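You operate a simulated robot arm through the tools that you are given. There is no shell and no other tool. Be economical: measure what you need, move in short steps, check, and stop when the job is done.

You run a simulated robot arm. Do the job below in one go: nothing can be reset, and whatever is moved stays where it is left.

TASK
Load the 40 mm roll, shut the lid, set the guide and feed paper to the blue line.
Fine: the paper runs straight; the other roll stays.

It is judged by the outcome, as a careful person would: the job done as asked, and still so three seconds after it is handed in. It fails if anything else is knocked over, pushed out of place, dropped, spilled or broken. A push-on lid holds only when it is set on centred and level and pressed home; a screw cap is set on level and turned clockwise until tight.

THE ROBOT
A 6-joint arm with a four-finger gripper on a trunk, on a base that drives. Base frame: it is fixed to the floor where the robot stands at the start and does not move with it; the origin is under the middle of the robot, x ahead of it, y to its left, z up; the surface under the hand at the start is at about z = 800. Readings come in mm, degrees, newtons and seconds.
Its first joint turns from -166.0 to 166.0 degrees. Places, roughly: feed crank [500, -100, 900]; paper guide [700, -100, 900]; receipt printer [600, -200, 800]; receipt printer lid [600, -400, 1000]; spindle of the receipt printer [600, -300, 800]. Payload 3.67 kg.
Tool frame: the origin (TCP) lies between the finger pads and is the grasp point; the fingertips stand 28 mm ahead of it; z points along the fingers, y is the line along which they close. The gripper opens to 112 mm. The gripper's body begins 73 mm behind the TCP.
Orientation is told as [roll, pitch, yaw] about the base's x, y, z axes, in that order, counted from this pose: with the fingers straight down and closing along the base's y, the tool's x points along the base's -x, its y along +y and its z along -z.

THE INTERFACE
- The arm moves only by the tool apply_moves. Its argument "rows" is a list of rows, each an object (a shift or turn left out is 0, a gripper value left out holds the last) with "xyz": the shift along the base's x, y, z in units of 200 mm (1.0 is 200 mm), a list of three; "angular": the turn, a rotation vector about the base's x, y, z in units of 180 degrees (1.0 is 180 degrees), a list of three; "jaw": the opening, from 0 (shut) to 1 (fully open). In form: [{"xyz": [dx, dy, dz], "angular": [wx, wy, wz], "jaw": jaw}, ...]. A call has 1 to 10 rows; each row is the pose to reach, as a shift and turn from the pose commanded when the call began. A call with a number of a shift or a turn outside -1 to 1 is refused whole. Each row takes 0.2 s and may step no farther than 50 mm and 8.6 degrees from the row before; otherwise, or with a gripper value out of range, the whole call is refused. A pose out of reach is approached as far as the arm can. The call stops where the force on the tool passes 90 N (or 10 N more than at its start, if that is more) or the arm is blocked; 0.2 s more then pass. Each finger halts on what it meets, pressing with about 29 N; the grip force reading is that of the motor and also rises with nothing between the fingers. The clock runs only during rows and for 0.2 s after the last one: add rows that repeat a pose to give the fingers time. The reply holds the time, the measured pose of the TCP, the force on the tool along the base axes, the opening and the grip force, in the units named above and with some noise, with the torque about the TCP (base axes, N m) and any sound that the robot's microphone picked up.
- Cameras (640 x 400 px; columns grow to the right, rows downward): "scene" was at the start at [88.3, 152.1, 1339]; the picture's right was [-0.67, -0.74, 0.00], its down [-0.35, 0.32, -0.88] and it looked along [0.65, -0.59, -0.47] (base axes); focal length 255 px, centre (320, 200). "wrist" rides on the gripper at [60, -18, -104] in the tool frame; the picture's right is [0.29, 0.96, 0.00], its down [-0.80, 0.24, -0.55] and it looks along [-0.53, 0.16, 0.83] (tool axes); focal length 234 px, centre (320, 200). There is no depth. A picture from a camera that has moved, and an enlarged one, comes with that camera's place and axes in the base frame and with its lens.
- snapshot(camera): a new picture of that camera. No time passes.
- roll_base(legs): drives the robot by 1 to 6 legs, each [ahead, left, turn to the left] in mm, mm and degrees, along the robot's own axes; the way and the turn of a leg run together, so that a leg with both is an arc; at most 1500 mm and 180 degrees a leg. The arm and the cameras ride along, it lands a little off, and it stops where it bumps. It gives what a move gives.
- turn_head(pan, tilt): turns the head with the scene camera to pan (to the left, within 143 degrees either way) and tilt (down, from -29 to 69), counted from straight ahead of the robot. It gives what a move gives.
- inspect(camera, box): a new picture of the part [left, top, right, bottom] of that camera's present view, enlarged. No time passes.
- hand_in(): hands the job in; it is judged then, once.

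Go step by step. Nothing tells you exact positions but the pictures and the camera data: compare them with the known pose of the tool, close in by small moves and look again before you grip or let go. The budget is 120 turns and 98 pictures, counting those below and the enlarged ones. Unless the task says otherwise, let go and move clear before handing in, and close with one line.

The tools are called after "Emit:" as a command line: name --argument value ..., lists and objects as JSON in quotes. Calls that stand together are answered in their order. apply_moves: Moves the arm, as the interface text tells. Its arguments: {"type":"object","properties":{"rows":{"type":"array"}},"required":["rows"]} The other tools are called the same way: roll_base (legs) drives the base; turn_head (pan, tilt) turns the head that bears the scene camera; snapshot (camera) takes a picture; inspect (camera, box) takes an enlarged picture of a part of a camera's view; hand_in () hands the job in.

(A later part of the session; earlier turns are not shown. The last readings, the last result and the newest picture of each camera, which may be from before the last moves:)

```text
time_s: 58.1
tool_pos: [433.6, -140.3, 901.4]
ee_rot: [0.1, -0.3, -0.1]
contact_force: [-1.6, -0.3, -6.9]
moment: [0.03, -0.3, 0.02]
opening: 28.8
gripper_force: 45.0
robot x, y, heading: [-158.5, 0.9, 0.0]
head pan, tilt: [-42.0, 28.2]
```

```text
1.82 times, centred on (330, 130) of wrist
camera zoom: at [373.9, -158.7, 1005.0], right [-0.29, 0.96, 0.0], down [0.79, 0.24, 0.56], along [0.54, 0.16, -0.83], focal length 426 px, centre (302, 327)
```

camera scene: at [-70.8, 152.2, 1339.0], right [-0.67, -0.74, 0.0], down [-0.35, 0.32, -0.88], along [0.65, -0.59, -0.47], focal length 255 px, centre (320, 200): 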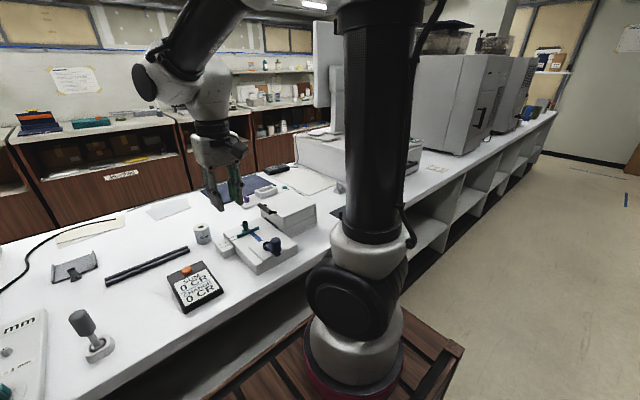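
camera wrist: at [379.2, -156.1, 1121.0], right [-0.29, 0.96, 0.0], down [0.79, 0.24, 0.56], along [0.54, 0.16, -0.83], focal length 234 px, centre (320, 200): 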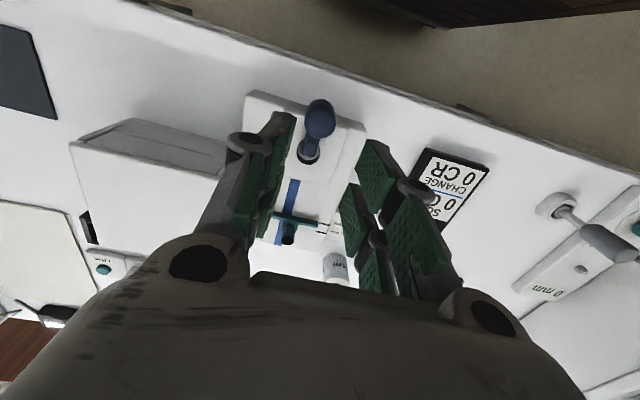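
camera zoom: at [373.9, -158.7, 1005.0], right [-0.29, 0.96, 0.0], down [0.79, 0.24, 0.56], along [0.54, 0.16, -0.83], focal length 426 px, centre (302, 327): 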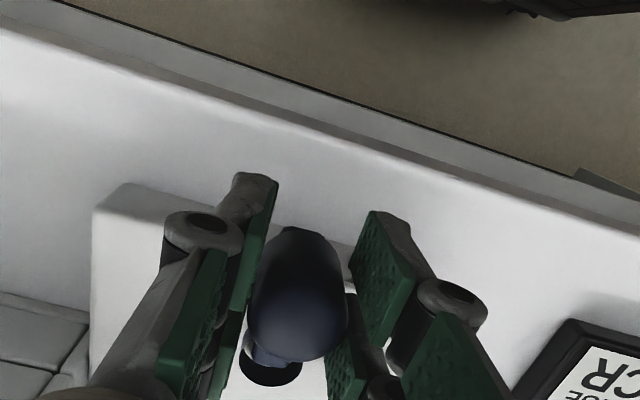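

Gripped. Turn the crank clockwise by 30° first and feel it.

Emit:
apply_moves --rows '[{"xyz": [0.0025, 0.039, 0], "angular": [0, 0, -0.04167]}, {"xyz": [0.01, 0.0775, 0], "angular": [0, 0, -0.08333]}, {"xyz": [0.023, 0.115, 0], "angular": [0, 0, -0.125]}, {"xyz": [0.04, 0.15, 0], "angular": [0, 0, -0.16667]}, {"xyz": [0.04, 0.15, 0], "angular": [0, 0, -0.16667]}]'

Emit:
inspect --camera "scene" --box '[200, 180, 320, 280]'

```text
time_s: 59.3
tool_pos: [442.4, -109.4, 900.7]
ee_rot: [0.0, -0.3, -30.2]
contact_force: [-4.3, 2.4, -9.8]
moment: [0.13, 0.28, -0.03]
opening: 28.6
gripper_force: 44.9
robot x, y, heading: [-163.9, -2.5, -0.2]
head pan, tilt: [-42.0, 28.2]
```

```text
4.00 times, centred on (260, 230) of scene
camera zoom: at [-70.6, 152.2, 1339.0], right [-0.67, -0.74, 0.0], down [-0.35, 0.32, -0.88], along [0.65, -0.59, -0.47], focal length 1018 px, centre (560, 80)
```

zoom: 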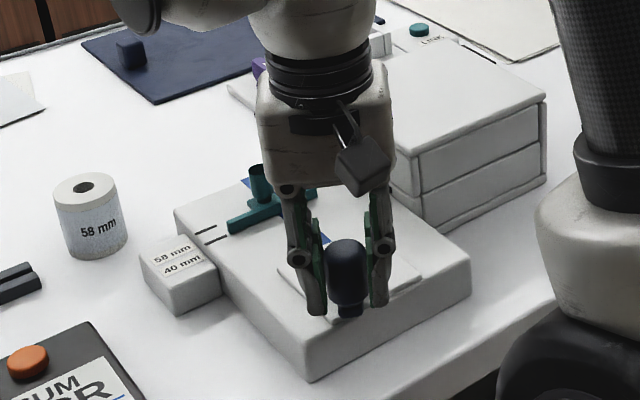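

Crank turns easily. Continue clockwise to 90° total.

Emit:
apply_moves --rows '[{"xyz": [0.022, 0.0325, 0], "angular": [0, 0, -0.04167]}, {"xyz": [0.0475, 0.062, 0], "angular": [0, 0, -0.08333]}, {"xyz": [0.077, 0.088, 0], "angular": [0, 0, -0.125]}, {"xyz": [0.11, 0.11, 0], "angular": [0, 0, -0.16667]}, {"xyz": [0.145, 0.127, 0], "angular": [0, 0, -0.2083]}, {"xyz": [0.182, 0.14, 0], "angular": [0, 0, -0.25]}, {"xyz": [0.2205, 0.1475, 0], "angular": [0, 0, -0.2917]}, {"xyz": [0.26, 0.15, 0], "angular": [0, 0, -0.3333]}, {"xyz": [0.26, 0.15, 0], "angular": [0, 0, -0.3333]}]'

Emit:
inspect --camera "scene" --box '[200, 180, 320, 280]'

```text
time_s: 61.3
tool_pos: [492.4, -83.9, 901.4]
ee_rot: [0.0, -0.3, -90.2]
contact_force: [-5.5, -72.4, 4.1]
moment: [-2.1, 0.15, -0.02]
opening: 28.7
gripper_force: 44.9
robot x, y, heading: [-157.5, -3.0, 0.0]
head pan, tilt: [-42.0, 28.2]
```

```text
4.00 times, centred on (260, 230) of scene
camera zoom: at [-71.1, 149.2, 1339.4], right [-0.67, -0.74, 0.0], down [-0.35, 0.32, -0.88], along [0.65, -0.59, -0.47], focal length 1018 px, centre (560, 80)
```

zoom: 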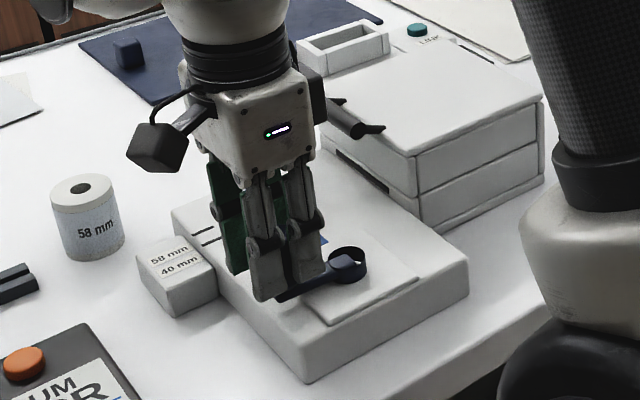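

Radial pull of 72 N means my circle is off here; relax by moving 5 mm in -y.

Emit:
apply_moves --rows '[{"xyz": [0, -0.025, 0]}, {"xyz": [0, -0.025, 0]}]'

```text
time_s: 61.9
tool_pos: [495.3, -83.4, 901.3]
ee_rot: [-0.1, -0.3, -90.0]
contact_force: [-3.0, -21.1, -4.7]
moment: [0.04, 0.16, 0.03]
opening: 28.9
gripper_force: 45.4
robot x, y, heading: [-156.5, 3.1, -0.2]
head pan, tilt: [-42.0, 28.2]
```

Refit of the circle: centre (487,-139), r≈53.5. Continue clockwise another ~40° and look for paper.

Emit:
apply_moves --rows '[{"xyz": [0.037, -0.0155, 0], "angular": [0, 0, -0.04167]}, {"xyz": [0.07, -0.027, 0], "angular": [0, 0, -0.08333]}, {"xyz": [0.1015, -0.043, 0], "angular": [0, 0, -0.125]}, {"xyz": [0.13, -0.063, 0], "angular": [0, 0, -0.16667]}, {"xyz": [0.156, -0.0865, 0], "angular": [0, 0, -0.2083]}]'

Emit:
inspect --camera "scene" --box '[200, 180, 320, 280]'

Emit:
snapshot --camera "wrist"

```text
time_s: 63.1
tool_pos: [526.8, -102.7, 902.6]
ee_rot: [0.0, -0.3, -127.6]
contact_force: [4.8, 5.9, -1.8]
moment: [0.24, -0.19, 0.03]
opening: 26.2
gripper_force: 45.1
robot x, y, heading: [-158.9, 1.4, -0.3]
head pan, tilt: [-42.0, 28.2]
```

```text
4.00 times, centred on (260, 230) of scene
camera zoom: at [-70.5, 152.4, 1339.0], right [-0.67, -0.74, 0.0], down [-0.35, 0.32, -0.88], along [0.65, -0.59, -0.47], focal length 1018 px, centre (560, 80)
```

zoom: 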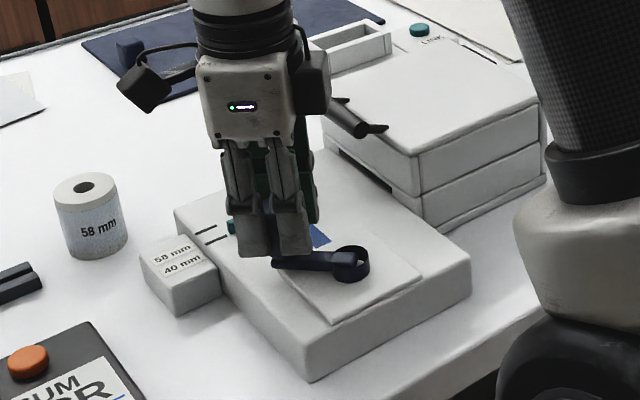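

```text
20 pictures are left
camera wrist: at [548.1, -44.3, 1006.3], right [0.93, -0.36, 0.0], down [-0.29, -0.78, 0.56], along [-0.2, -0.52, -0.83], focal length 234 px, centre (320, 200)
```

wrist: 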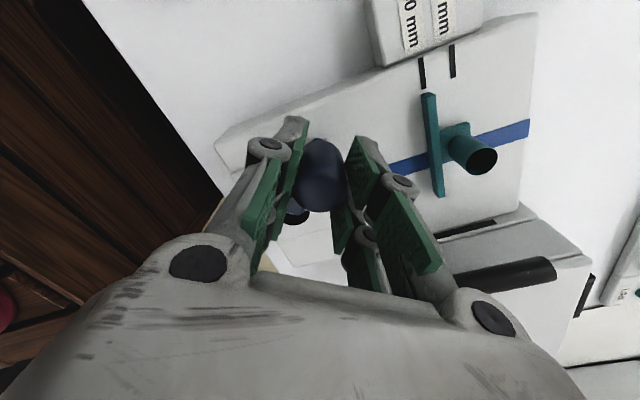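

No obvious paper yet; zoom on the slot front.

Emit:
inspect --camera "scene" --box '[264, 205, 312, 250]'

```text
8.89 times, centred on (288, 228) of scene
camera zoom: at [-70.5, 152.4, 1339.0], right [-0.67, -0.74, 0.0], down [-0.35, 0.32, -0.88], along [0.65, -0.59, -0.47], focal length 2263 px, centre (604, -44)
```

zoom: 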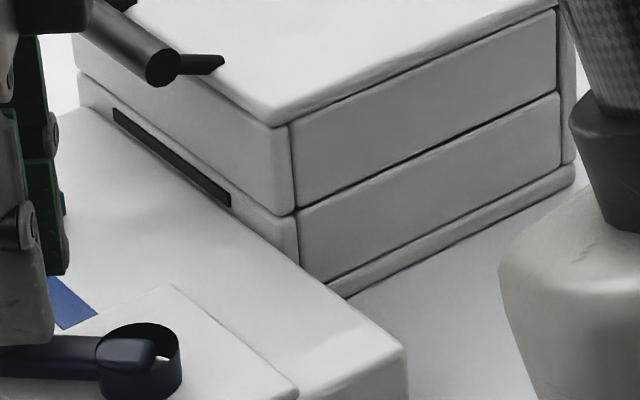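

Nothing yet. Continue clockwise another 60° without further wrist turn.

Emit:
apply_moves --rows '[{"xyz": [0.0225, -0.027, 0]}, {"xyz": [0.0415, -0.0565, 0]}, {"xyz": [0.0565, -0.088, 0]}, {"xyz": [0.067, -0.1215, 0]}, {"xyz": [0.0735, -0.1555, 0]}, {"xyz": [0.075, -0.1905, 0]}, {"xyz": [0.072, -0.2255, 0]}, {"xyz": [0.0645, -0.2595, 0]}]'

Emit:
inspect --camera "scene" --box '[240, 195, 320, 260]'

```text
time_s: 64.9
tool_pos: [536.7, -155.3, 901.5]
ee_rot: [0.0, -0.4, -127.5]
contact_force: [-6.1, 2.4, 27.1]
moment: [0.25, 0.06, -0.01]
opening: 26.3
gripper_force: 45.3
robot x, y, heading: [-156.9, 0.1, -0.0]
head pan, tilt: [-42.0, 28.2]
```

```text
6.15 times, centred on (280, 228) of scene
camera zoom: at [-71.8, 152.5, 1339.1], right [-0.67, -0.74, 0.0], down [-0.35, 0.32, -0.88], along [0.65, -0.59, -0.47], focal length 1567 px, centre (566, 31)
```

zoom: 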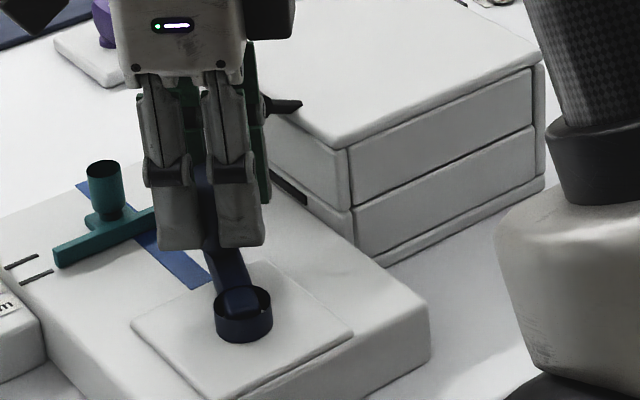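

Emit:
snapshot --camera "wrist"

```text
17 pictures are left
camera wrist: at [559.1, -95.8, 1006.0], right [0.94, -0.35, 0.0], down [-0.29, -0.78, 0.56], along [-0.2, -0.52, -0.83], focal length 234 px, centre (320, 200)
```

wrist: 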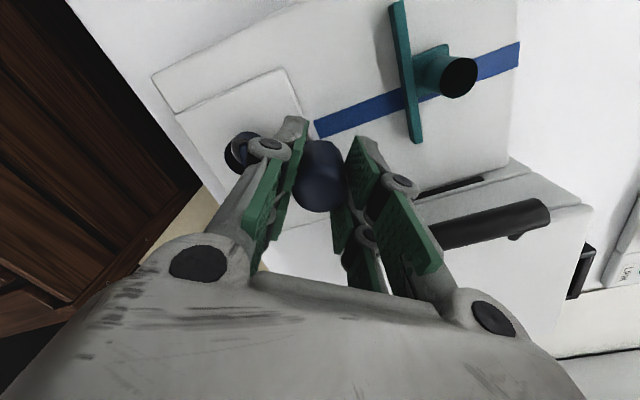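

I'll release the knob and rise to get a clear look at the slot.

Emit:
apply_moves --rows '[{"jaw": 0.4}, {"jaw": 0.45}, {"xyz": [0, 0.0, 0.2]}, {"xyz": [0, 0.0, 0.4]}, {"xyz": [0, 0.15, 0.55]}, {"xyz": [0, 0.3, 0.7]}]'

Emit:
inspect --camera "scene" --box '[235, 195, 315, 260]'

```text
time_s: 66.3
tool_pos: [537.9, -94.9, 1042.5]
ee_rot: [-0.1, -0.4, -127.6]
contact_force: [0.5, -0.1, 0.3]
moment: [0.03, 0.05, 0.0]
opening: 50.4
gripper_force: 0.0
robot x, y, heading: [-159.4, 2.1, 0.1]
head pan, tilt: [-42.0, 28.2]
```

```text
6.15 times, centred on (275, 228) of scene
camera zoom: at [-70.4, 151.9, 1339.1], right [-0.67, -0.74, 0.0], down [-0.35, 0.32, -0.88], along [0.65, -0.59, -0.47], focal length 1567 px, centre (597, 31)
```

zoom: 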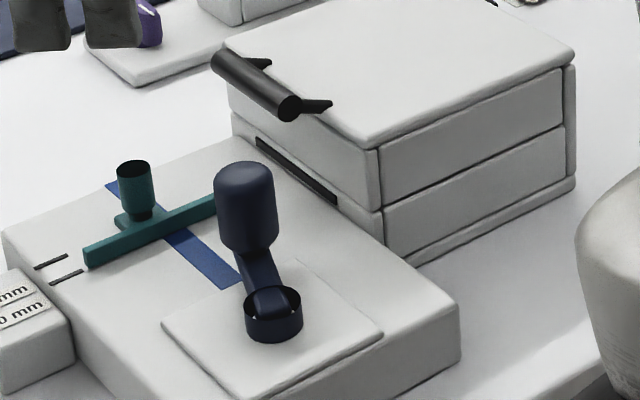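

No paper came, so clockwise isn't feeding. Regrip the knob and turn counter-clockwise.

Emit:
apply_moves --rows '[{"xyz": [0, -0.15, -0.15], "jaw": 0.45}, {"xyz": [-0.003, -0.302, -0.3], "jaw": 0.45}, {"xyz": [-0.003, -0.302, -0.5], "jaw": 0.45}, {"xyz": [-0.003, -0.302, -0.7], "jaw": 0.45}, {"xyz": [-0.003, -0.302, -0.7], "jaw": 0.25}, {"xyz": [-0.003, -0.302, -0.7], "jaw": 0.12}, {"xyz": [-0.003, -0.302, -0.7], "jaw": 0.12}]'

Emit:
apply_moves --rows '[{"xyz": [0.0075, 0.034, 0]}, {"xyz": [0.0105, 0.069, 0]}, {"xyz": [0.009, 0.104, 0]}, {"xyz": [0.0025, 0.138, 0]}, {"xyz": [-0.008, 0.1715, 0]}, {"xyz": [-0.023, 0.203, 0]}, {"xyz": [-0.042, 0.2325, 0]}, {"xyz": [-0.0645, 0.2595, 0]}]'

Emit:
inspect --camera "scene" --box '[240, 195, 320, 260]'

```text
time_s: 67.9
tool_pos: [536.6, -153.5, 904.1]
ee_rot: [0.0, -0.3, -127.5]
contact_force: [-0.7, -0.2, -3.2]
moment: [0.12, -0.24, 0.0]
opening: 26.6
gripper_force: 45.1
robot x, y, heading: [-160.4, -1.6, -0.1]
head pan, tilt: [-42.0, 28.2]
```

```text
time_s: 69.7
tool_pos: [524.1, -100.9, 901.4]
ee_rot: [0.2, -0.3, -127.6]
contact_force: [6.6, 5.1, 35.3]
moment: [0.16, -0.19, -0.03]
opening: 26.2
gripper_force: 45.0
robot x, y, heading: [-158.9, 0.5, 0.2]
head pan, tilt: [-42.0, 28.2]
```

```text
6.15 times, centred on (280, 228) of scene
camera zoom: at [-71.5, 152.6, 1339.1], right [-0.67, -0.74, 0.0], down [-0.35, 0.32, -0.88], along [0.65, -0.59, -0.47], focal length 1567 px, centre (566, 31)
```

zoom: 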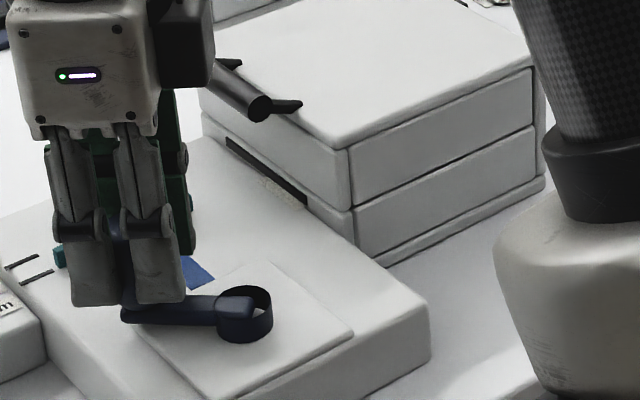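

Paper is emerging — counter-clockwise feeds (~8 mm per 60°). Continue 75° counter-clockwise, turning the wrist along.

Emit:
apply_moves --rows '[{"xyz": [-0.026, 0.0235, 0], "angular": [0, 0, 0.04167]}, {"xyz": [-0.0545, 0.0435, 0], "angular": [0, 0, 0.08333]}, {"xyz": [-0.086, 0.0595, 0], "angular": [0, 0, 0.125]}, {"xyz": [-0.119, 0.071, 0], "angular": [0, 0, 0.16667]}, {"xyz": [-0.153, 0.0785, 0], "angular": [0, 0, 0.20833]}, {"xyz": [-0.188, 0.0815, 0], "angular": [0, 0, 0.25]}, {"xyz": [-0.223, 0.08, 0], "angular": [0, 0, 0.29167]}, {"xyz": [-0.257, 0.0735, 0], "angular": [0, 0, 0.33333]}, {"xyz": [-0.2905, 0.063, 0], "angular": [0, 0, 0.375]}, {"xyz": [-0.322, 0.048, 0], "angular": [0, 0, 0.41667]}]'

```text
time_s: 71.9
tool_pos: [463.8, -94.1, 900.5]
ee_rot: [0.0, -0.3, -52.4]
contact_force: [30.0, -48.4, -8.2]
moment: [-1.39, -1.02, -0.02]
opening: 26.1
gripper_force: 44.9
robot x, y, heading: [-157.8, -0.1, -0.1]
head pan, tilt: [-42.0, 28.2]
```

Radial load shows the effective radius is ~50 mm in this grip; adjust and continue 75°.

Emit:
apply_moves --rows '[{"xyz": [-0.0205, -0.031, 0], "angular": [0, 0, 0.04167]}, {"xyz": [-0.046, -0.0525, 0], "angular": [0, 0, 0.08333]}, {"xyz": [-0.068, -0.077, 0], "angular": [0, 0, 0.125]}, {"xyz": [-0.087, -0.104, 0], "angular": [0, 0, 0.16667]}, {"xyz": [-0.102, -0.1335, 0], "angular": [0, 0, 0.20833]}, {"xyz": [-0.113, -0.1645, 0], "angular": [0, 0, 0.25]}, {"xyz": [-0.12, -0.1965, 0], "angular": [0, 0, 0.29167]}, {"xyz": [-0.123, -0.2295, 0], "angular": [0, 0, 0.33333]}, {"xyz": [-0.1215, -0.2625, 0], "angular": [0, 0, 0.375]}, {"xyz": [-0.1155, -0.295, 0], "angular": [0, 0, 0.41667]}]'

Emit:
inspect --camera "scene" --box '[240, 195, 320, 260]'

```text
time_s: 74.1
tool_pos: [438.6, -151.1, 900.5]
ee_rot: [-0.1, -0.6, 22.7]
contact_force: [39.3, 11.3, -19.6]
moment: [0.4, -0.95, -0.01]
opening: 26.4
gripper_force: 44.8
robot x, y, heading: [-157.9, 3.7, 0.3]
head pan, tilt: [-42.0, 28.2]
```

```text
6.15 times, centred on (280, 228) of scene
camera zoom: at [-68.9, 152.6, 1338.9], right [-0.67, -0.74, 0.0], down [-0.35, 0.32, -0.88], along [0.65, -0.59, -0.47], focal length 1567 px, centre (566, 31)
```

zoom: 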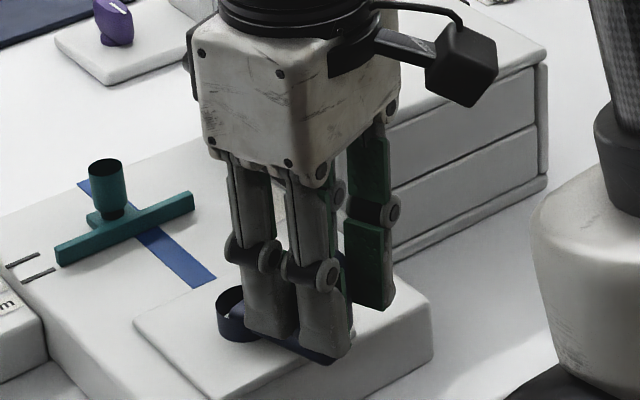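

Continue another 75° with radius 48.

Emit:
apply_moves --rows '[{"xyz": [0.0215, -0.027, 0], "angular": [0, 0, 0.04167]}, {"xyz": [0.035, -0.0555, 0], "angular": [0, 0, 0.08333]}, {"xyz": [0.052, -0.082, 0], "angular": [0, 0, 0.125]}, {"xyz": [0.0725, -0.1055, 0], "angular": [0, 0, 0.16667]}, {"xyz": [0.0955, -0.127, 0], "angular": [0, 0, 0.20833]}, {"xyz": [0.1215, -0.1445, 0], "angular": [0, 0, 0.25]}, {"xyz": [0.1495, -0.159, 0], "angular": [0, 0, 0.29167]}, {"xyz": [0.179, -0.1695, 0], "angular": [0, 0, 0.33333]}, {"xyz": [0.2095, -0.1765, 0], "angular": [0, 0, 0.375]}, {"xyz": [0.241, -0.179, 0], "angular": [0, 0, 0.41667]}]'

Emit:
inspect --camera "scene" --box '[240, 195, 320, 260]'

```text
time_s: 76.3
tool_pos: [484.9, -188.1, 900.6]
ee_rot: [0.0, -0.2, 97.6]
contact_force: [-0.7, 4.7, 12.4]
moment: [0.26, 0.15, 0.03]
opening: 26.6
gripper_force: 44.3
robot x, y, heading: [-156.7, 1.1, -0.1]
head pan, tilt: [-42.0, 28.2]
```

```text
6.15 times, centred on (280, 228) of scene
camera zoom: at [-71.1, 152.3, 1339.0], right [-0.67, -0.74, 0.0], down [-0.35, 0.32, -0.88], along [0.65, -0.59, -0.47], focal length 1567 px, centre (566, 31)
```

zoom: 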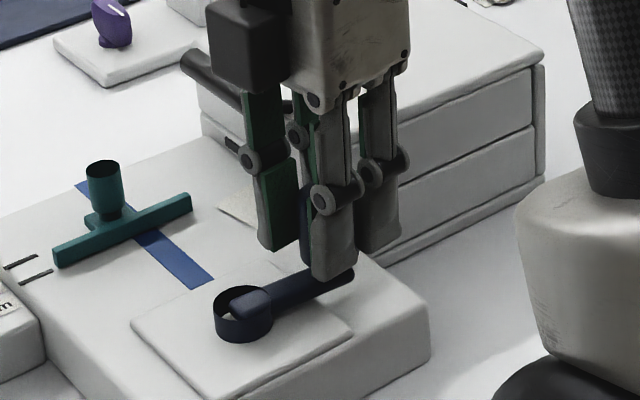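

Paper advances: tip ~37 mm out, ~45 mm to go to the blue line. Continue counter-clockwise, holding the wrist yaw.

Emit:
apply_moves --rows '[{"xyz": [0.034, 0.0015, 0]}, {"xyz": [0.0675, 0.0075, 0]}, {"xyz": [0.1, 0.018, 0]}, {"xyz": [0.1305, 0.0325, 0]}, {"xyz": [0.159, 0.051, 0]}, {"xyz": [0.185, 0.073, 0]}, {"xyz": [0.208, 0.098, 0]}, {"xyz": [0.2275, 0.126, 0]}, {"xyz": [0.243, 0.1565, 0]}, {"xyz": [0.2545, 0.1885, 0]}]'

```text
time_s: 78.5
tool_pos: [538.1, -150.8, 900.8]
ee_rot: [-0.2, -0.5, 97.5]
contact_force: [25.1, -6.5, -6.4]
moment: [-0.21, -0.84, -0.02]
opening: 26.3
gripper_force: 45.2
robot x, y, heading: [-159.0, 1.7, -0.2]
head pan, tilt: [-42.0, 28.2]
```

Emit:
apply_moves --rows '[{"xyz": [0.01, 0.026, 0]}, {"xyz": [0.013, 0.0605, 0]}, {"xyz": [0.0115, 0.0945, 0]}, {"xyz": [0.005, 0.1285, 0]}, {"xyz": [-0.0055, 0.161, 0]}, {"xyz": [-0.02, 0.1925, 0]}, {"xyz": [-0.0385, 0.221, 0]}, {"xyz": [-0.0605, 0.2475, 0]}, {"xyz": [-0.086, 0.2705, 0]}, {"xyz": [-0.1145, 0.29, 0]}]'

Emit:
inspect --camera "scene" --box '[240, 195, 320, 260]'

```text
time_s: 80.7
tool_pos: [511.1, -93.3, 900.6]
ee_rot: [0.2, -0.4, 97.4]
contact_force: [-9.6, -21.2, -5.9]
moment: [-0.97, 0.34, -0.02]
opening: 26.3
gripper_force: 45.5
robot x, y, heading: [-161.6, -2.5, -0.0]
head pan, tilt: [-42.0, 28.2]
```

```text
6.15 times, centred on (280, 228) of scene
camera zoom: at [-71.0, 151.1, 1339.1], right [-0.67, -0.74, 0.0], down [-0.35, 0.32, -0.88], along [0.65, -0.59, -0.47], focal length 1567 px, centre (566, 31)
```

zoom: 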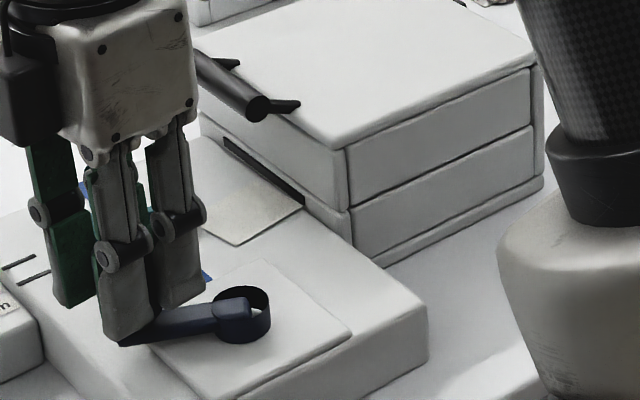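

Tip now at y≈-177; blue line's near edge at y≈-151, centre ≈-144. About 270–300° more. Continue.

Emit:
apply_moves --rows '[{"xyz": [-0.0345, 0.0055, 0]}, {"xyz": [-0.0655, 0.0165, 0]}, {"xyz": [-0.0985, 0.0235, 0]}, {"xyz": [-0.1315, 0.0265, 0]}, {"xyz": [-0.165, 0.025, 0]}, {"xyz": [-0.1975, 0.019, 0]}, {"xyz": [-0.2295, 0.009, 0]}, {"xyz": [-0.2595, -0.0055, 0]}, {"xyz": [-0.2875, -0.0235, 0]}, {"xyz": [-0.313, -0.045, 0]}]'

```text
time_s: 82.9
tool_pos: [454.7, -101.9, 900.7]
ee_rot: [-0.4, -0.3, 97.5]
contact_force: [38.0, -37.3, -9.8]
moment: [-0.78, -1.0, 0.02]
opening: 26.4
gripper_force: 45.4
robot x, y, heading: [-157.6, -2.3, -0.2]
head pan, tilt: [-42.0, 28.2]
```

Emit:
apply_moves --rows '[{"xyz": [-0.006, -0.0405, 0]}, {"xyz": [-0.025, -0.0675, 0]}, {"xyz": [-0.04, -0.0965, 0]}, {"xyz": [-0.051, -0.127, 0]}, {"xyz": [-0.0575, -0.159, 0]}, {"xyz": [-0.0605, -0.1915, 0]}, {"xyz": [-0.059, -0.2245, 0]}, {"xyz": [-0.053, -0.2565, 0]}, {"xyz": [-0.043, -0.2875, 0]}, {"xyz": [-0.029, -0.317, 0]}]'

Emit:
inspect --camera "scene" --box '[240, 195, 320, 260]'

```text
time_s: 85.1
tool_pos: [447.0, -163.8, 902.2]
ee_rot: [-0.3, -0.3, 97.5]
contact_force: [22.2, 15.8, 1.8]
moment: [0.77, -0.49, 0.0]
opening: 26.4
gripper_force: 45.1
robot x, y, heading: [-161.5, 1.0, 0.1]
head pan, tilt: [-42.0, 28.2]
```

```text
6.15 times, centred on (280, 228) of scene
camera zoom: at [-69.9, 152.8, 1338.9], right [-0.67, -0.74, 0.0], down [-0.35, 0.32, -0.88], along [0.65, -0.59, -0.47], focal length 1567 px, centre (566, 31)
```

zoom: 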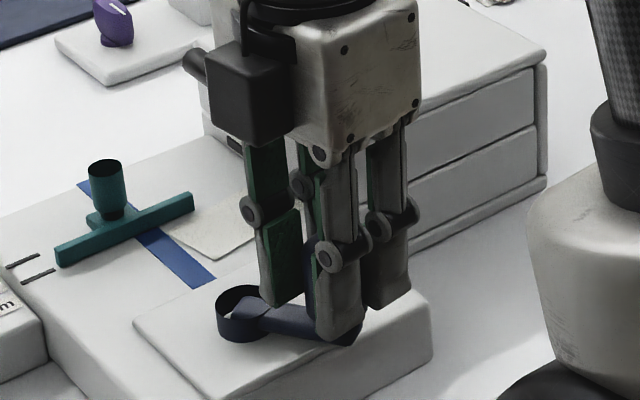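

Emit:
inspect --camera "scene" --box '[245, 212, 280, 245]'

```text
12.12 times, centred on (262, 228) of scene
camera zoom: at [-69.9, 152.8, 1338.9], right [-0.67, -0.74, 0.0], down [-0.35, 0.32, -0.88], along [0.65, -0.59, -0.47], focal length 3086 px, centre (1017, -146)
```

zoom: 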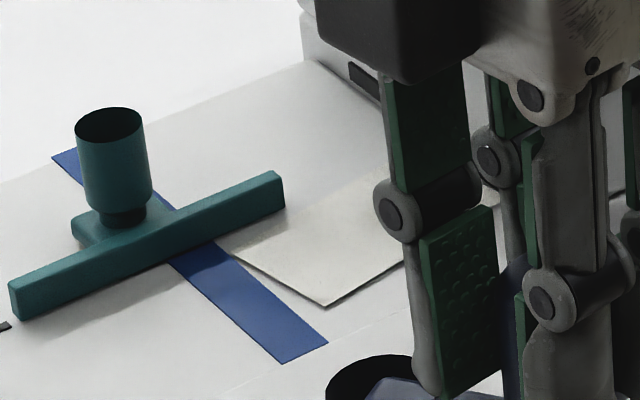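

The tip is close to the line but the paper runs ~6° skewed away from the guide: the guide is slightly too tight (its inner face should be on the mark). I'll release the crank and go to the guide knob.

Emit:
apply_moves --rows '[{"jaw": 0.4}, {"jaw": 0.45}, {"xyz": [0, 0, 0.2]}, {"xyz": [0, 0, 0.42]}, {"xyz": [0.2, 0.04, 0.45]}, {"xyz": [0.4, 0.08, 0.45]}, {"xyz": [0.6, 0.12, 0.45]}, {"xyz": [0.8, 0.15, 0.45]}, {"xyz": [0.845, 0.155, 0.4], "jaw": 0.34}]'

Emit:
inspect --camera "scene" --box '[230, 212, 290, 250]'

```text
time_s: 87.1
tool_pos: [612.4, -135.6, 980.7]
ee_rot: [0.0, -0.4, 97.5]
contact_force: [-1.5, -0.5, 1.4]
moment: [0.0, -0.02, -0.01]
opening: 38.1
gripper_force: 0.0
robot x, y, heading: [-158.3, -3.0, 0.2]
head pan, tilt: [-42.0, 28.2]
```

```text
10.53 times, centred on (260, 231) of scene
camera zoom: at [-71.0, 152.2, 1339.1], right [-0.67, -0.74, 0.0], down [-0.35, 0.32, -0.88], along [0.65, -0.59, -0.47], focal length 2680 px, centre (952, -126)
```

zoom: 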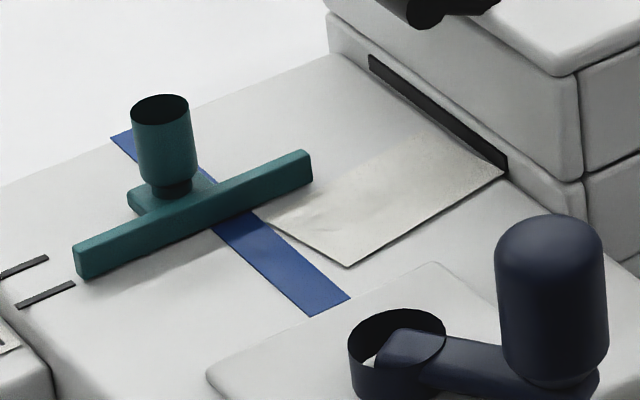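

Combining views, the bar hovers ~5 mm above the bed and its true position is ~2–5 mm inside the mark — too tight. Lower onto the guide knob and shift it +3.5 mm.

Emit:
apply_moves --rows '[{"xyz": [0.015, 0.012, -0.15], "jaw": 0.34}, {"xyz": [0.015, 0.012, -0.3], "jaw": 0.34}, {"xyz": [0.015, 0.012, -0.42], "jaw": 0.34}, {"xyz": [0.015, 0.012, -0.42], "jaw": 0.2}, {"xyz": [0.015, 0.012, -0.42], "jaw": 0.15}, {"xyz": [0.015, 0.012, -0.42], "jaw": 0.15}]'

```text
time_s: 88.5
tool_pos: [614.3, -133.5, 897.8]
ee_rot: [0.0, -0.4, 97.5]
contact_force: [0.6, 1.0, 0.1]
moment: [0.01, -0.06, 0.02]
opening: 17.6
gripper_force: 0.4
robot x, y, heading: [-159.5, -3.2, 0.1]
head pan, tilt: [-42.0, 28.2]
```

Emit:
apply_moves --rows '[{"jaw": 0.125}, {"jaw": 0.125}]'

```text
time_s: 89.1
tool_pos: [615.0, -134.0, 897.9]
ee_rot: [0.0, -0.4, 97.5]
contact_force: [2.3, 0.8, 0.6]
moment: [0.05, -0.03, -0.01]
opening: 14.8
gripper_force: 1.1
robot x, y, heading: [-160.6, 1.1, 0.2]
head pan, tilt: [-42.0, 28.2]
```

Knob is centred. Clamp and shift +3.5 mm in x.

Emit:
apply_moves --rows '[{"jaw": 0.08}, {"jaw": 0.06}, {"xyz": [0.009, 0, 0], "jaw": 0.06}, {"xyz": [0.0175, 0, 0], "jaw": 0.06}, {"xyz": [0.0175, 0, 0], "jaw": 0.06}]'

Emit:
inspect --camera "scene" --box '[230, 212, 290, 250]'

```text
time_s: 90.3
tool_pos: [618.5, -132.7, 897.1]
ee_rot: [0.0, -0.3, 97.5]
contact_force: [-0.9, -21.4, -0.5]
moment: [-0.68, 0.19, 0.01]
opening: 13.2
gripper_force: 44.6
robot x, y, heading: [-161.1, -1.0, 0.1]
head pan, tilt: [-42.0, 28.2]
```

```text
10.53 times, centred on (260, 231) of scene
camera zoom: at [-70.7, 151.2, 1339.1], right [-0.67, -0.74, 0.0], down [-0.35, 0.32, -0.88], along [0.65, -0.59, -0.47], focal length 2680 px, centre (952, -126)
```

zoom: 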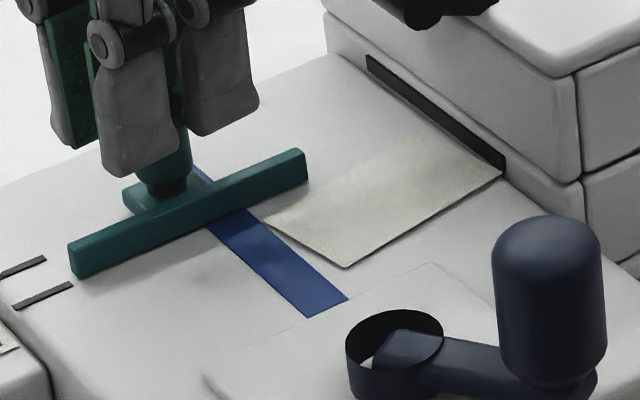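

Emit:
apply_moves --rows '[{"xyz": [0.01, 0, 0], "jaw": 0.05}, {"xyz": [0.02, 0, 0], "jaw": 0.05}, {"xyz": [0.02, 0, 0], "jaw": 0.05}]'

Emit:
inspect --camera "scene" --box '[230, 212, 290, 250]'

```text
time_s: 91.1
tool_pos: [624.3, -133.2, 896.7]
ee_rot: [0.0, -0.4, 97.5]
contact_force: [-1.1, -37.6, 2.8]
moment: [-1.12, 0.04, 0.13]
opening: 13.0
gripper_force: 44.6
robot x, y, heading: [-158.4, -2.8, -0.3]
head pan, tilt: [-42.0, 28.2]
```

```text
10.53 times, centred on (260, 231) of scene
camera zoom: at [-70.8, 150.6, 1339.2], right [-0.67, -0.74, 0.0], down [-0.35, 0.32, -0.88], along [0.65, -0.59, -0.47], focal length 2680 px, centre (952, -126)
```

zoom: 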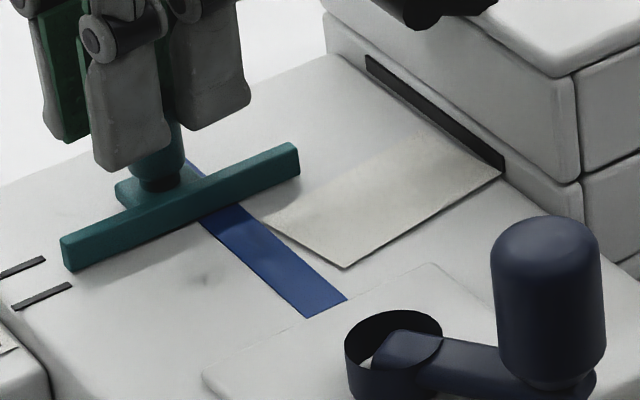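

The fed part keeps its skew, so I must retract, fix the guide, and re-feed. First release and look straight down over the bar to measure it against the mark.

Emit:
apply_moves --rows '[{"jaw": 0.15}, {"jaw": 0.34}, {"xyz": [0, 0, 0.2], "jaw": 0.34}, {"xyz": [-0.05, 0, 0.4], "jaw": 0.34}, {"xyz": [-0.15, 0.05, 0.55], "jaw": 0.34}, {"xyz": [-0.23, 0.1, 0.65], "jaw": 0.34}]'

Emit:
inspect --camera "wrist" --box '[230, 0, 430, 160]'

```text
time_s: 92.5
tool_pos: [578.7, -109.8, 1025.8]
ee_rot: [0.1, -0.4, 97.4]
contact_force: [-0.2, 0.1, -0.6]
moment: [0.01, 0.05, 0.01]
opening: 38.2
gripper_force: 0.1
robot x, y, heading: [-160.5, -2.0, 0.1]
head pan, tilt: [-42.0, 28.2]
```

```text
2.50 times, centred on (330, 80) of wrist
camera zoom: at [603.9, -167.9, 1130.0], right [-0.91, -0.41, 0.0], down [-0.34, 0.76, 0.56], along [-0.23, 0.51, -0.83], focal length 585 px, centre (295, 500)
```

zoom: 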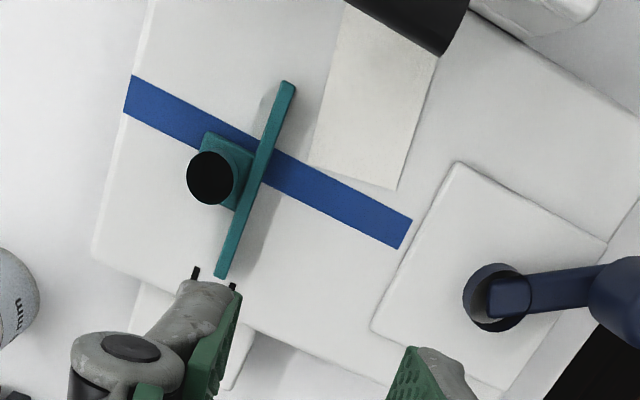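

Top-down measurement: bar centre x≈608, inner face ≈605, 40 mark ≈602, 58 mark ≈620; so originally the inner face was ~2 mm too tight. I'll regrip and move back 3 mm, putting the guide's inner face on the mark/paper edge.

Emit:
apply_moves --rows '[{"xyz": [0.08, -0.05, -0.1], "jaw": 0.34}, {"xyz": [0.18, -0.1, -0.25], "jaw": 0.34}, {"xyz": [0.23, -0.1, -0.45], "jaw": 0.34}, {"xyz": [0.23, -0.1, -0.65], "jaw": 0.34}, {"xyz": [0.23, -0.1, -0.65], "jaw": 0.14}, {"xyz": [0.23, -0.1, -0.65], "jaw": 0.07}, {"xyz": [0.23, -0.1, -0.65], "jaw": 0.05}, {"xyz": [0.222, -0.1, -0.65], "jaw": 0.05}, {"xyz": [0.215, -0.1, -0.65], "jaw": 0.05}, {"xyz": [0.215, -0.1, -0.65], "jaw": 0.05}]'

Emit:
apply_moves --rows '[{"jaw": 0.15}, {"jaw": 0.34}, {"xyz": [0, 0, 0.2], "jaw": 0.34}, {"xyz": [-0.05, 0, 0.4], "jaw": 0.34}, {"xyz": [-0.15, 0.05, 0.55], "jaw": 0.34}, {"xyz": [-0.23, 0.1, 0.65], "jaw": 0.34}]'

Emit:
inspect --camera "wrist" --box '[230, 0, 430, 160]'

```text
time_s: 94.7
tool_pos: [621.9, -131.4, 897.7]
ee_rot: [0.1, -0.4, 97.5]
contact_force: [1.4, 0.3, -7.4]
moment: [0.02, -0.07, -0.08]
opening: 14.6
gripper_force: 45.2
robot x, y, heading: [-159.7, 1.7, -0.0]
head pan, tilt: [-42.0, 28.2]
```

```text
time_s: 96.1
tool_pos: [575.2, -110.2, 1026.6]
ee_rot: [0.0, -0.4, 97.4]
contact_force: [0.2, 0.4, -0.9]
moment: [-0.03, 0.02, -0.02]
opening: 38.3
gripper_force: 0.1
robot x, y, heading: [-161.9, 2.6, 0.2]
head pan, tilt: [-42.0, 28.2]
```

```text
2.50 times, centred on (330, 80) of wrist
camera zoom: at [600.5, -168.8, 1131.6], right [-0.91, -0.41, 0.0], down [-0.34, 0.76, 0.56], along [-0.23, 0.51, -0.83], focal length 585 px, centre (295, 500)
```

zoom: 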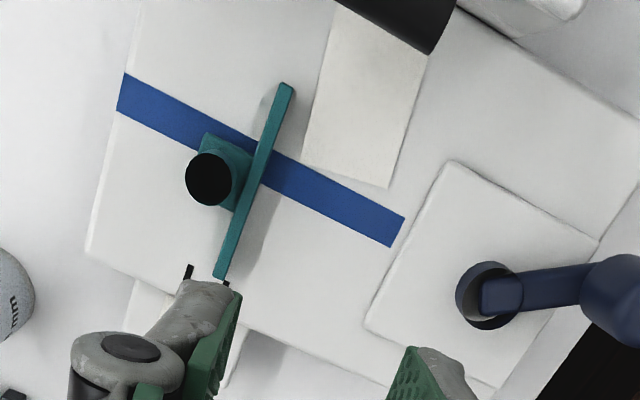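

Guide: inner face ~1 mm from the mark now. Return to the crank knob and feed a little to see whether the paper straightens.

Emit:
apply_moves --rows '[{"xyz": [-0.2, -0.08, 0], "jaw": 0.45}, {"xyz": [-0.4, -0.16, 0], "jaw": 0.45}, {"xyz": [-0.6, -0.24, 0], "jaw": 0.45}, {"xyz": [-0.641, -0.268, -0.2], "jaw": 0.45}, {"xyz": [-0.641, -0.268, -0.4], "jaw": 0.45}, {"xyz": [-0.641, -0.268, -0.625], "jaw": 0.45}, {"xyz": [-0.641, -0.268, -0.625], "jaw": 0.25}, {"xyz": [-0.641, -0.268, -0.625], "jaw": 0.12}, {"xyz": [-0.641, -0.268, -0.625], "jaw": 0.12}]'

Emit:
apply_moves --rows '[{"xyz": [0.0175, -0.0265, 0]}, {"xyz": [0.0385, -0.051, 0]}, {"xyz": [0.062, -0.0725, 0]}, {"xyz": [0.0885, -0.091, 0]}]'

Emit:
inspect --camera "scene" --box '[230, 212, 290, 250]'

```text
time_s: 98.1
tool_pos: [446.2, -163.6, 903.1]
ee_rot: [0.0, -0.4, 97.5]
contact_force: [6.0, 3.4, -4.3]
moment: [-0.13, -0.4, 0.01]
opening: 26.3
gripper_force: 45.3
robot x, y, heading: [-158.7, -1.1, 0.1]
head pan, tilt: [-42.0, 28.2]
```

```text
time_s: 99.1
tool_pos: [464.6, -181.9, 904.5]
ee_rot: [-0.1, -0.3, 97.5]
contact_force: [3.5, 7.3, 26.9]
moment: [0.48, -0.08, 0.03]
opening: 26.4
gripper_force: 44.9
robot x, y, heading: [-162.0, -0.8, 0.1]
head pan, tilt: [-42.0, 28.2]
```

```text
10.53 times, centred on (260, 231) of scene
camera zoom: at [-71.3, 152.7, 1339.0], right [-0.67, -0.74, 0.0], down [-0.35, 0.32, -0.88], along [0.65, -0.59, -0.47], focal length 2680 px, centre (952, -126)
```

zoom: 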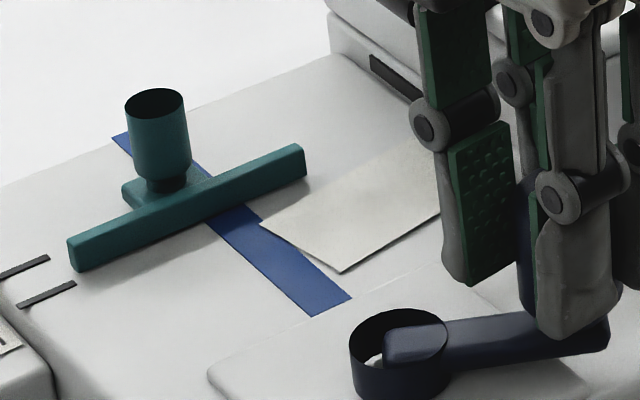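

Still skewed — the skew is carried by the already-fed strip. I'll wind it back clockwise to re-feed it with the corrected guide, watching whether it retracts.

Emit:
apply_moves --rows '[{"xyz": [-0.0265, 0.0185, 0]}, {"xyz": [-0.05, 0.04, 0]}, {"xyz": [-0.071, 0.0645, 0]}, {"xyz": [-0.0885, 0.091, 0]}, {"xyz": [-0.102, 0.12, 0]}, {"xyz": [-0.1115, 0.1505, 0]}, {"xyz": [-0.1175, 0.1825, 0]}, {"xyz": [-0.119, 0.2145, 0]}, {"xyz": [-0.1165, 0.246, 0]}, {"xyz": [-0.1095, 0.2775, 0]}]'

Emit:
apply_moves --rows '[{"xyz": [0.011, 0.03, 0]}, {"xyz": [0.0255, 0.0585, 0]}, {"xyz": [0.044, 0.085, 0]}, {"xyz": [0.0655, 0.1085, 0]}, {"xyz": [0.09, 0.1295, 0]}, {"xyz": [0.1165, 0.147, 0]}, {"xyz": [0.1455, 0.1605, 0]}, {"xyz": [0.176, 0.17, 0]}, {"xyz": [0.208, 0.176, 0]}, {"xyz": [0.24, 0.1775, 0]}]'

Emit:
apply_moves --rows '[{"xyz": [0.0315, -0.0025, 0]}, {"xyz": [0.063, -0.0095, 0]}, {"xyz": [0.093, -0.0205, 0]}, {"xyz": [0.1215, -0.035, 0]}, {"xyz": [0.148, -0.0535, 0]}, {"xyz": [0.1715, -0.075, 0]}]'

Emit:
inspect --camera "scene" --box '[240, 205, 310, 250]'

```text
time_s: 101.3
tool_pos: [440.2, -127.2, 902.5]
ee_rot: [0.2, -0.4, 97.4]
contact_force: [-22.9, 5.8, 35.7]
moment: [0.18, 0.72, -0.02]
opening: 26.1
gripper_force: 45.4
robot x, y, heading: [-164.0, -1.9, 0.1]
head pan, tilt: [-42.0, 28.2]
```

```text
time_s: 103.5
tool_pos: [493.9, -91.4, 904.0]
ee_rot: [-0.1, -0.4, 97.4]
contact_force: [6.7, 58.5, -27.4]
moment: [1.16, -0.18, -0.01]
opening: 27.2
gripper_force: 45.0
robot x, y, heading: [-159.7, 2.3, 0.1]
head pan, tilt: [-42.0, 28.2]
```

```text
time_s: 104.9
tool_pos: [527.3, -107.9, 903.3]
ee_rot: [-0.2, -0.3, 97.5]
contact_force: [23.4, 18.8, 31.4]
moment: [0.17, -0.78, -0.06]
opening: 27.0
gripper_force: 44.7
robot x, y, heading: [-158.7, 2.0, -0.1]
head pan, tilt: [-42.0, 28.2]
```

```text
8.89 times, centred on (275, 228) of scene
camera zoom: at [-70.8, 152.8, 1339.0], right [-0.67, -0.74, 0.0], down [-0.35, 0.32, -0.88], along [0.65, -0.59, -0.47], focal length 2263 px, centre (720, -44)
```

zoom: 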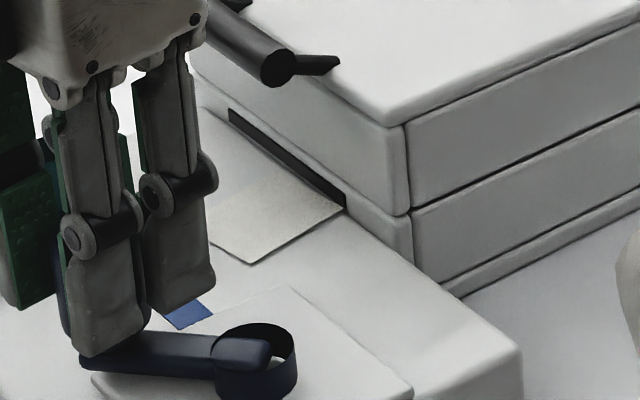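

Clockwise does retract (≈0.108 mm/deg). ~47 mm remain; wind back further in several chunks.

Emit:
apply_moves --rows '[{"xyz": [0.0314, -0.0178, 0]}, {"xyz": [0.0501, -0.0469, 0]}, {"xyz": [0.0649, -0.0783, 0]}, {"xyz": [0.0755, -0.1113, 0]}, {"xyz": [0.0817, -0.1454, 0]}, {"xyz": [0.0834, -0.18, 0]}, {"xyz": [0.0805, -0.2145, 0]}, {"xyz": [0.0731, -0.2484, 0]}, {"xyz": [0.0615, -0.2811, 0]}, {"xyz": [0.0455, -0.3118, 0]}]'

Emit:
apply_moves --rows '[{"xyz": [-0.0192, -0.0277, 0]}, {"xyz": [-0.0418, -0.0526, 0]}, {"xyz": [-0.0675, -0.0744, 0]}, {"xyz": [-0.0959, -0.0926, 0]}, {"xyz": [-0.1263, -0.107, 0]}, {"xyz": [-0.1584, -0.1173, 0]}, {"xyz": [-0.1916, -0.1233, 0]}, {"xyz": [-0.2252, -0.1248, 0]}, {"xyz": [-0.2588, -0.1221, 0]}, {"xyz": [-0.2917, -0.1149, 0]}]'

Emit:
apply_moves --rows '[{"xyz": [-0.0317, 0.0113, 0]}, {"xyz": [-0.0616, 0.0268, 0]}, {"xyz": [-0.0893, 0.046, 0]}, {"xyz": [-0.1142, 0.0686, 0]}, {"xyz": [-0.136, 0.0943, 0]}, {"xyz": [-0.1542, 0.1227, 0]}, {"xyz": [-0.1686, 0.1531, 0]}, {"xyz": [-0.1789, 0.1852, 0]}, {"xyz": [-0.1849, 0.2184, 0]}, {"xyz": [-0.1864, 0.252, 0]}]'

```text
time_s: 107.1
tool_pos: [531.3, -166.2, 901.8]
ee_rot: [0.3, -0.5, 97.5]
contact_force: [-38.7, 27.4, -0.1]
moment: [0.94, 0.64, 0.05]
opening: 26.4
gripper_force: 44.9
robot x, y, heading: [-158.3, 2.4, 0.1]
head pan, tilt: [-42.0, 28.2]
```

```text
time_s: 109.3
tool_pos: [477.1, -190.7, 902.2]
ee_rot: [-0.3, -0.3, 97.4]
contact_force: [14.4, 56.8, -14.2]
moment: [0.97, -0.49, -0.11]
opening: 28.7
gripper_force: 44.8
robot x, y, heading: [-158.7, -1.3, -0.1]
head pan, tilt: [-42.0, 28.2]
```

```text
time_s: 111.5
tool_pos: [439.6, -141.8, 903.5]
ee_rot: [-0.2, -0.3, 97.5]
contact_force: [26.6, -1.3, 5.7]
moment: [-0.09, -0.74, -0.15]
opening: 28.8
gripper_force: 44.7
robot x, y, heading: [-155.8, 1.8, 0.2]
head pan, tilt: [-42.0, 28.2]
```

Continue winding back three more chunks.

Emit:
apply_moves --rows '[{"xyz": [0.0087, 0.0326, 0]}, {"xyz": [0.0157, 0.0645, 0]}, {"xyz": [0.0267, 0.0953, 0]}, {"xyz": [0.0417, 0.1244, 0]}, {"xyz": [0.0603, 0.1512, 0]}, {"xyz": [0.0823, 0.1754, 0]}, {"xyz": [0.1073, 0.1966, 0]}, {"xyz": [0.1348, 0.2143, 0]}, {"xyz": [0.1644, 0.2282, 0]}, {"xyz": [0.1955, 0.2382, 0]}]'

Emit:
apply_moves --rows '[{"xyz": [0.0322, 0.0058, 0]}, {"xyz": [0.0649, 0.0074, 0]}, {"xyz": [0.0975, 0.0047, 0]}, {"xyz": [0.1294, -0.0023, 0]}, {"xyz": [0.1602, -0.0133, 0]}, {"xyz": [0.1893, -0.0283, 0]}, {"xyz": [0.2161, -0.0469, 0]}, {"xyz": [0.2403, -0.0689, 0]}, {"xyz": [0.2615, -0.0939, 0]}, {"xyz": [0.2792, -0.1214, 0]}]'

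Emit:
apply_moves --rows '[{"xyz": [0.0139, -0.0296, 0]}, {"xyz": [0.0239, -0.0607, 0]}, {"xyz": [0.0297, -0.0929, 0]}, {"xyz": [0.0313, -0.1256, 0]}, {"xyz": [0.0286, -0.1582, 0]}, {"xyz": [0.0216, -0.1901, 0]}, {"xyz": [0.0106, -0.2209, 0]}, {"xyz": [-0.0044, -0.25, 0]}, {"xyz": [-0.023, -0.2768, 0]}, {"xyz": [-0.045, -0.301, 0]}]'

```text
time_s: 113.7
tool_pos: [479.7, -90.9, 902.8]
ee_rot: [-0.2, -0.4, 97.4]
contact_force: [-12.2, 67.3, -19.0]
moment: [1.49, 0.38, 0.0]
opening: 27.2
gripper_force: 44.6
robot x, y, heading: [-158.8, 2.5, -0.1]
head pan, tilt: [-42.0, 28.2]
```

```text
time_s: 115.9
tool_pos: [534.7, -119.7, 902.5]
ee_rot: [-0.2, -0.3, 97.5]
contact_force: [24.9, 10.8, 27.0]
moment: [0.07, -0.82, -0.11]
opening: 27.4
gripper_force: 44.5
robot x, y, heading: [-160.1, -2.0, -0.1]
head pan, tilt: [-42.0, 28.2]
```

```text
time_s: 118.1
tool_pos: [524.2, -177.8, 902.8]
ee_rot: [0.3, -0.4, 97.4]
contact_force: [-20.1, 22.7, 21.8]
moment: [0.92, 0.62, 0.03]
opening: 26.8
gripper_force: 44.8
robot x, y, heading: [-157.5, 0.3, -0.0]
head pan, tilt: [-42.0, 28.2]
```

Wind back one last chunk to be sure it is fully in, then start re-feeding counter-clockwise.

Emit:
apply_moves --rows '[{"xyz": [-0.025, -0.0112, 0]}, {"xyz": [-0.0525, -0.0269, 0]}, {"xyz": [-0.0821, -0.0408, 0]}, {"xyz": [-0.1132, -0.0508, 0]}, {"xyz": [-0.1454, -0.0566, 0]}, {"xyz": [-0.1781, -0.0582, 0]}, {"xyz": [-0.2107, -0.0555, 0]}, {"xyz": [-0.2426, -0.0485, 0]}, {"xyz": [-0.2734, -0.0375, 0]}, {"xyz": [-0.3025, -0.0225, 0]}]'

Emit:
apply_moves --rows '[{"xyz": [0.0291, -0.015, 0]}, {"xyz": [0.0599, -0.026, 0]}, {"xyz": [0.0918, -0.033, 0]}, {"xyz": [0.1244, -0.0357, 0]}, {"xyz": [0.1571, -0.0341, 0]}, {"xyz": [0.1893, -0.0283, 0]}, {"xyz": [0.2204, -0.0183, 0]}, {"xyz": [0.25, -0.0044, 0]}, {"xyz": [0.2775, 0.0133, 0]}, {"xyz": [0.3025, 0.0345, 0]}]'

Emit:
apply_moves --rows '[{"xyz": [0.022, 0.0242, 0]}, {"xyz": [0.0406, 0.051, 0]}, {"xyz": [0.0556, 0.0801, 0]}, {"xyz": [0.0666, 0.1109, 0]}, {"xyz": [0.0736, 0.1428, 0]}, {"xyz": [0.0763, 0.1754, 0]}, {"xyz": [0.0747, 0.2081, 0]}, {"xyz": [0.0689, 0.2403, 0]}, {"xyz": [0.0589, 0.2714, 0]}, {"xyz": [0.045, 0.301, 0]}]'

```text
time_s: 120.3
tool_pos: [464.8, -182.8, 902.6]
ee_rot: [-0.1, -0.4, 97.4]
contact_force: [8.5, 11.6, 17.4]
moment: [0.16, -0.36, 0.0]
opening: 27.0
gripper_force: 45.1
robot x, y, heading: [-159.2, -1.5, -0.0]
head pan, tilt: [-42.0, 28.2]
```

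```text
time_s: 122.5
tool_pos: [523.4, -176.5, 902.8]
ee_rot: [-0.1, -0.3, 97.3]
contact_force: [-15.4, 15.6, 13.2]
moment: [0.59, 0.5, -0.02]
opening: 27.1
gripper_force: 44.8
robot x, y, heading: [-160.8, -1.5, -0.1]
head pan, tilt: [-42.0, 28.2]
```

```text
time_s: 124.7
tool_pos: [534.6, -116.3, 903.2]
ee_rot: [0.0, -0.5, 97.5]
contact_force: [-14.8, -8.4, -23.5]
moment: [-0.39, 0.24, 0.03]
opening: 26.4
gripper_force: 45.1
robot x, y, heading: [-159.6, 1.9, 0.1]
head pan, tilt: [-42.0, 28.2]
```

Check skew early: advance to θ=44 where the strip is visible, and look.

Emit:
apply_moves --rows '[{"xyz": [-0.0177, 0.0275, 0]}, {"xyz": [-0.0389, 0.0525, 0]}, {"xyz": [-0.0631, 0.0745, 0]}, {"xyz": [-0.0899, 0.0931, 0]}]'

Emit:
inspect --camera "scene" --box '[240, 205, 310, 250]'

```text
time_s: 125.7
tool_pos: [517.7, -98.1, 902.7]
ee_rot: [-0.1, -0.4, 97.5]
contact_force: [-1.7, -3.7, -21.9]
moment: [-0.11, 0.0, -0.03]
opening: 26.3
gripper_force: 45.2
robot x, y, heading: [-159.4, -0.9, -0.2]
head pan, tilt: [-42.0, 28.2]
```

```text
8.89 times, centred on (275, 228) of scene
camera zoom: at [-70.0, 152.0, 1339.0], right [-0.67, -0.74, 0.0], down [-0.35, 0.32, -0.88], along [0.65, -0.59, -0.47], focal length 2263 px, centre (720, -44)
```

zoom: 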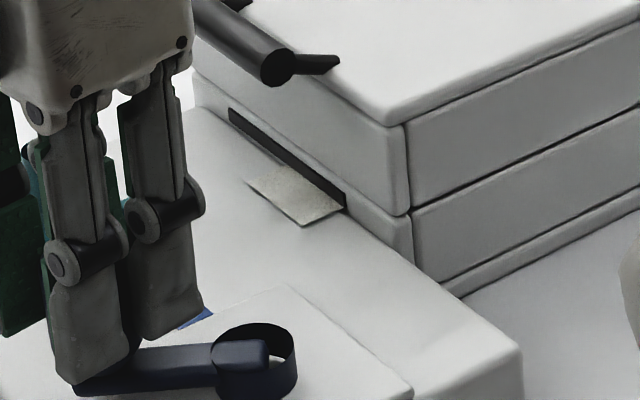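

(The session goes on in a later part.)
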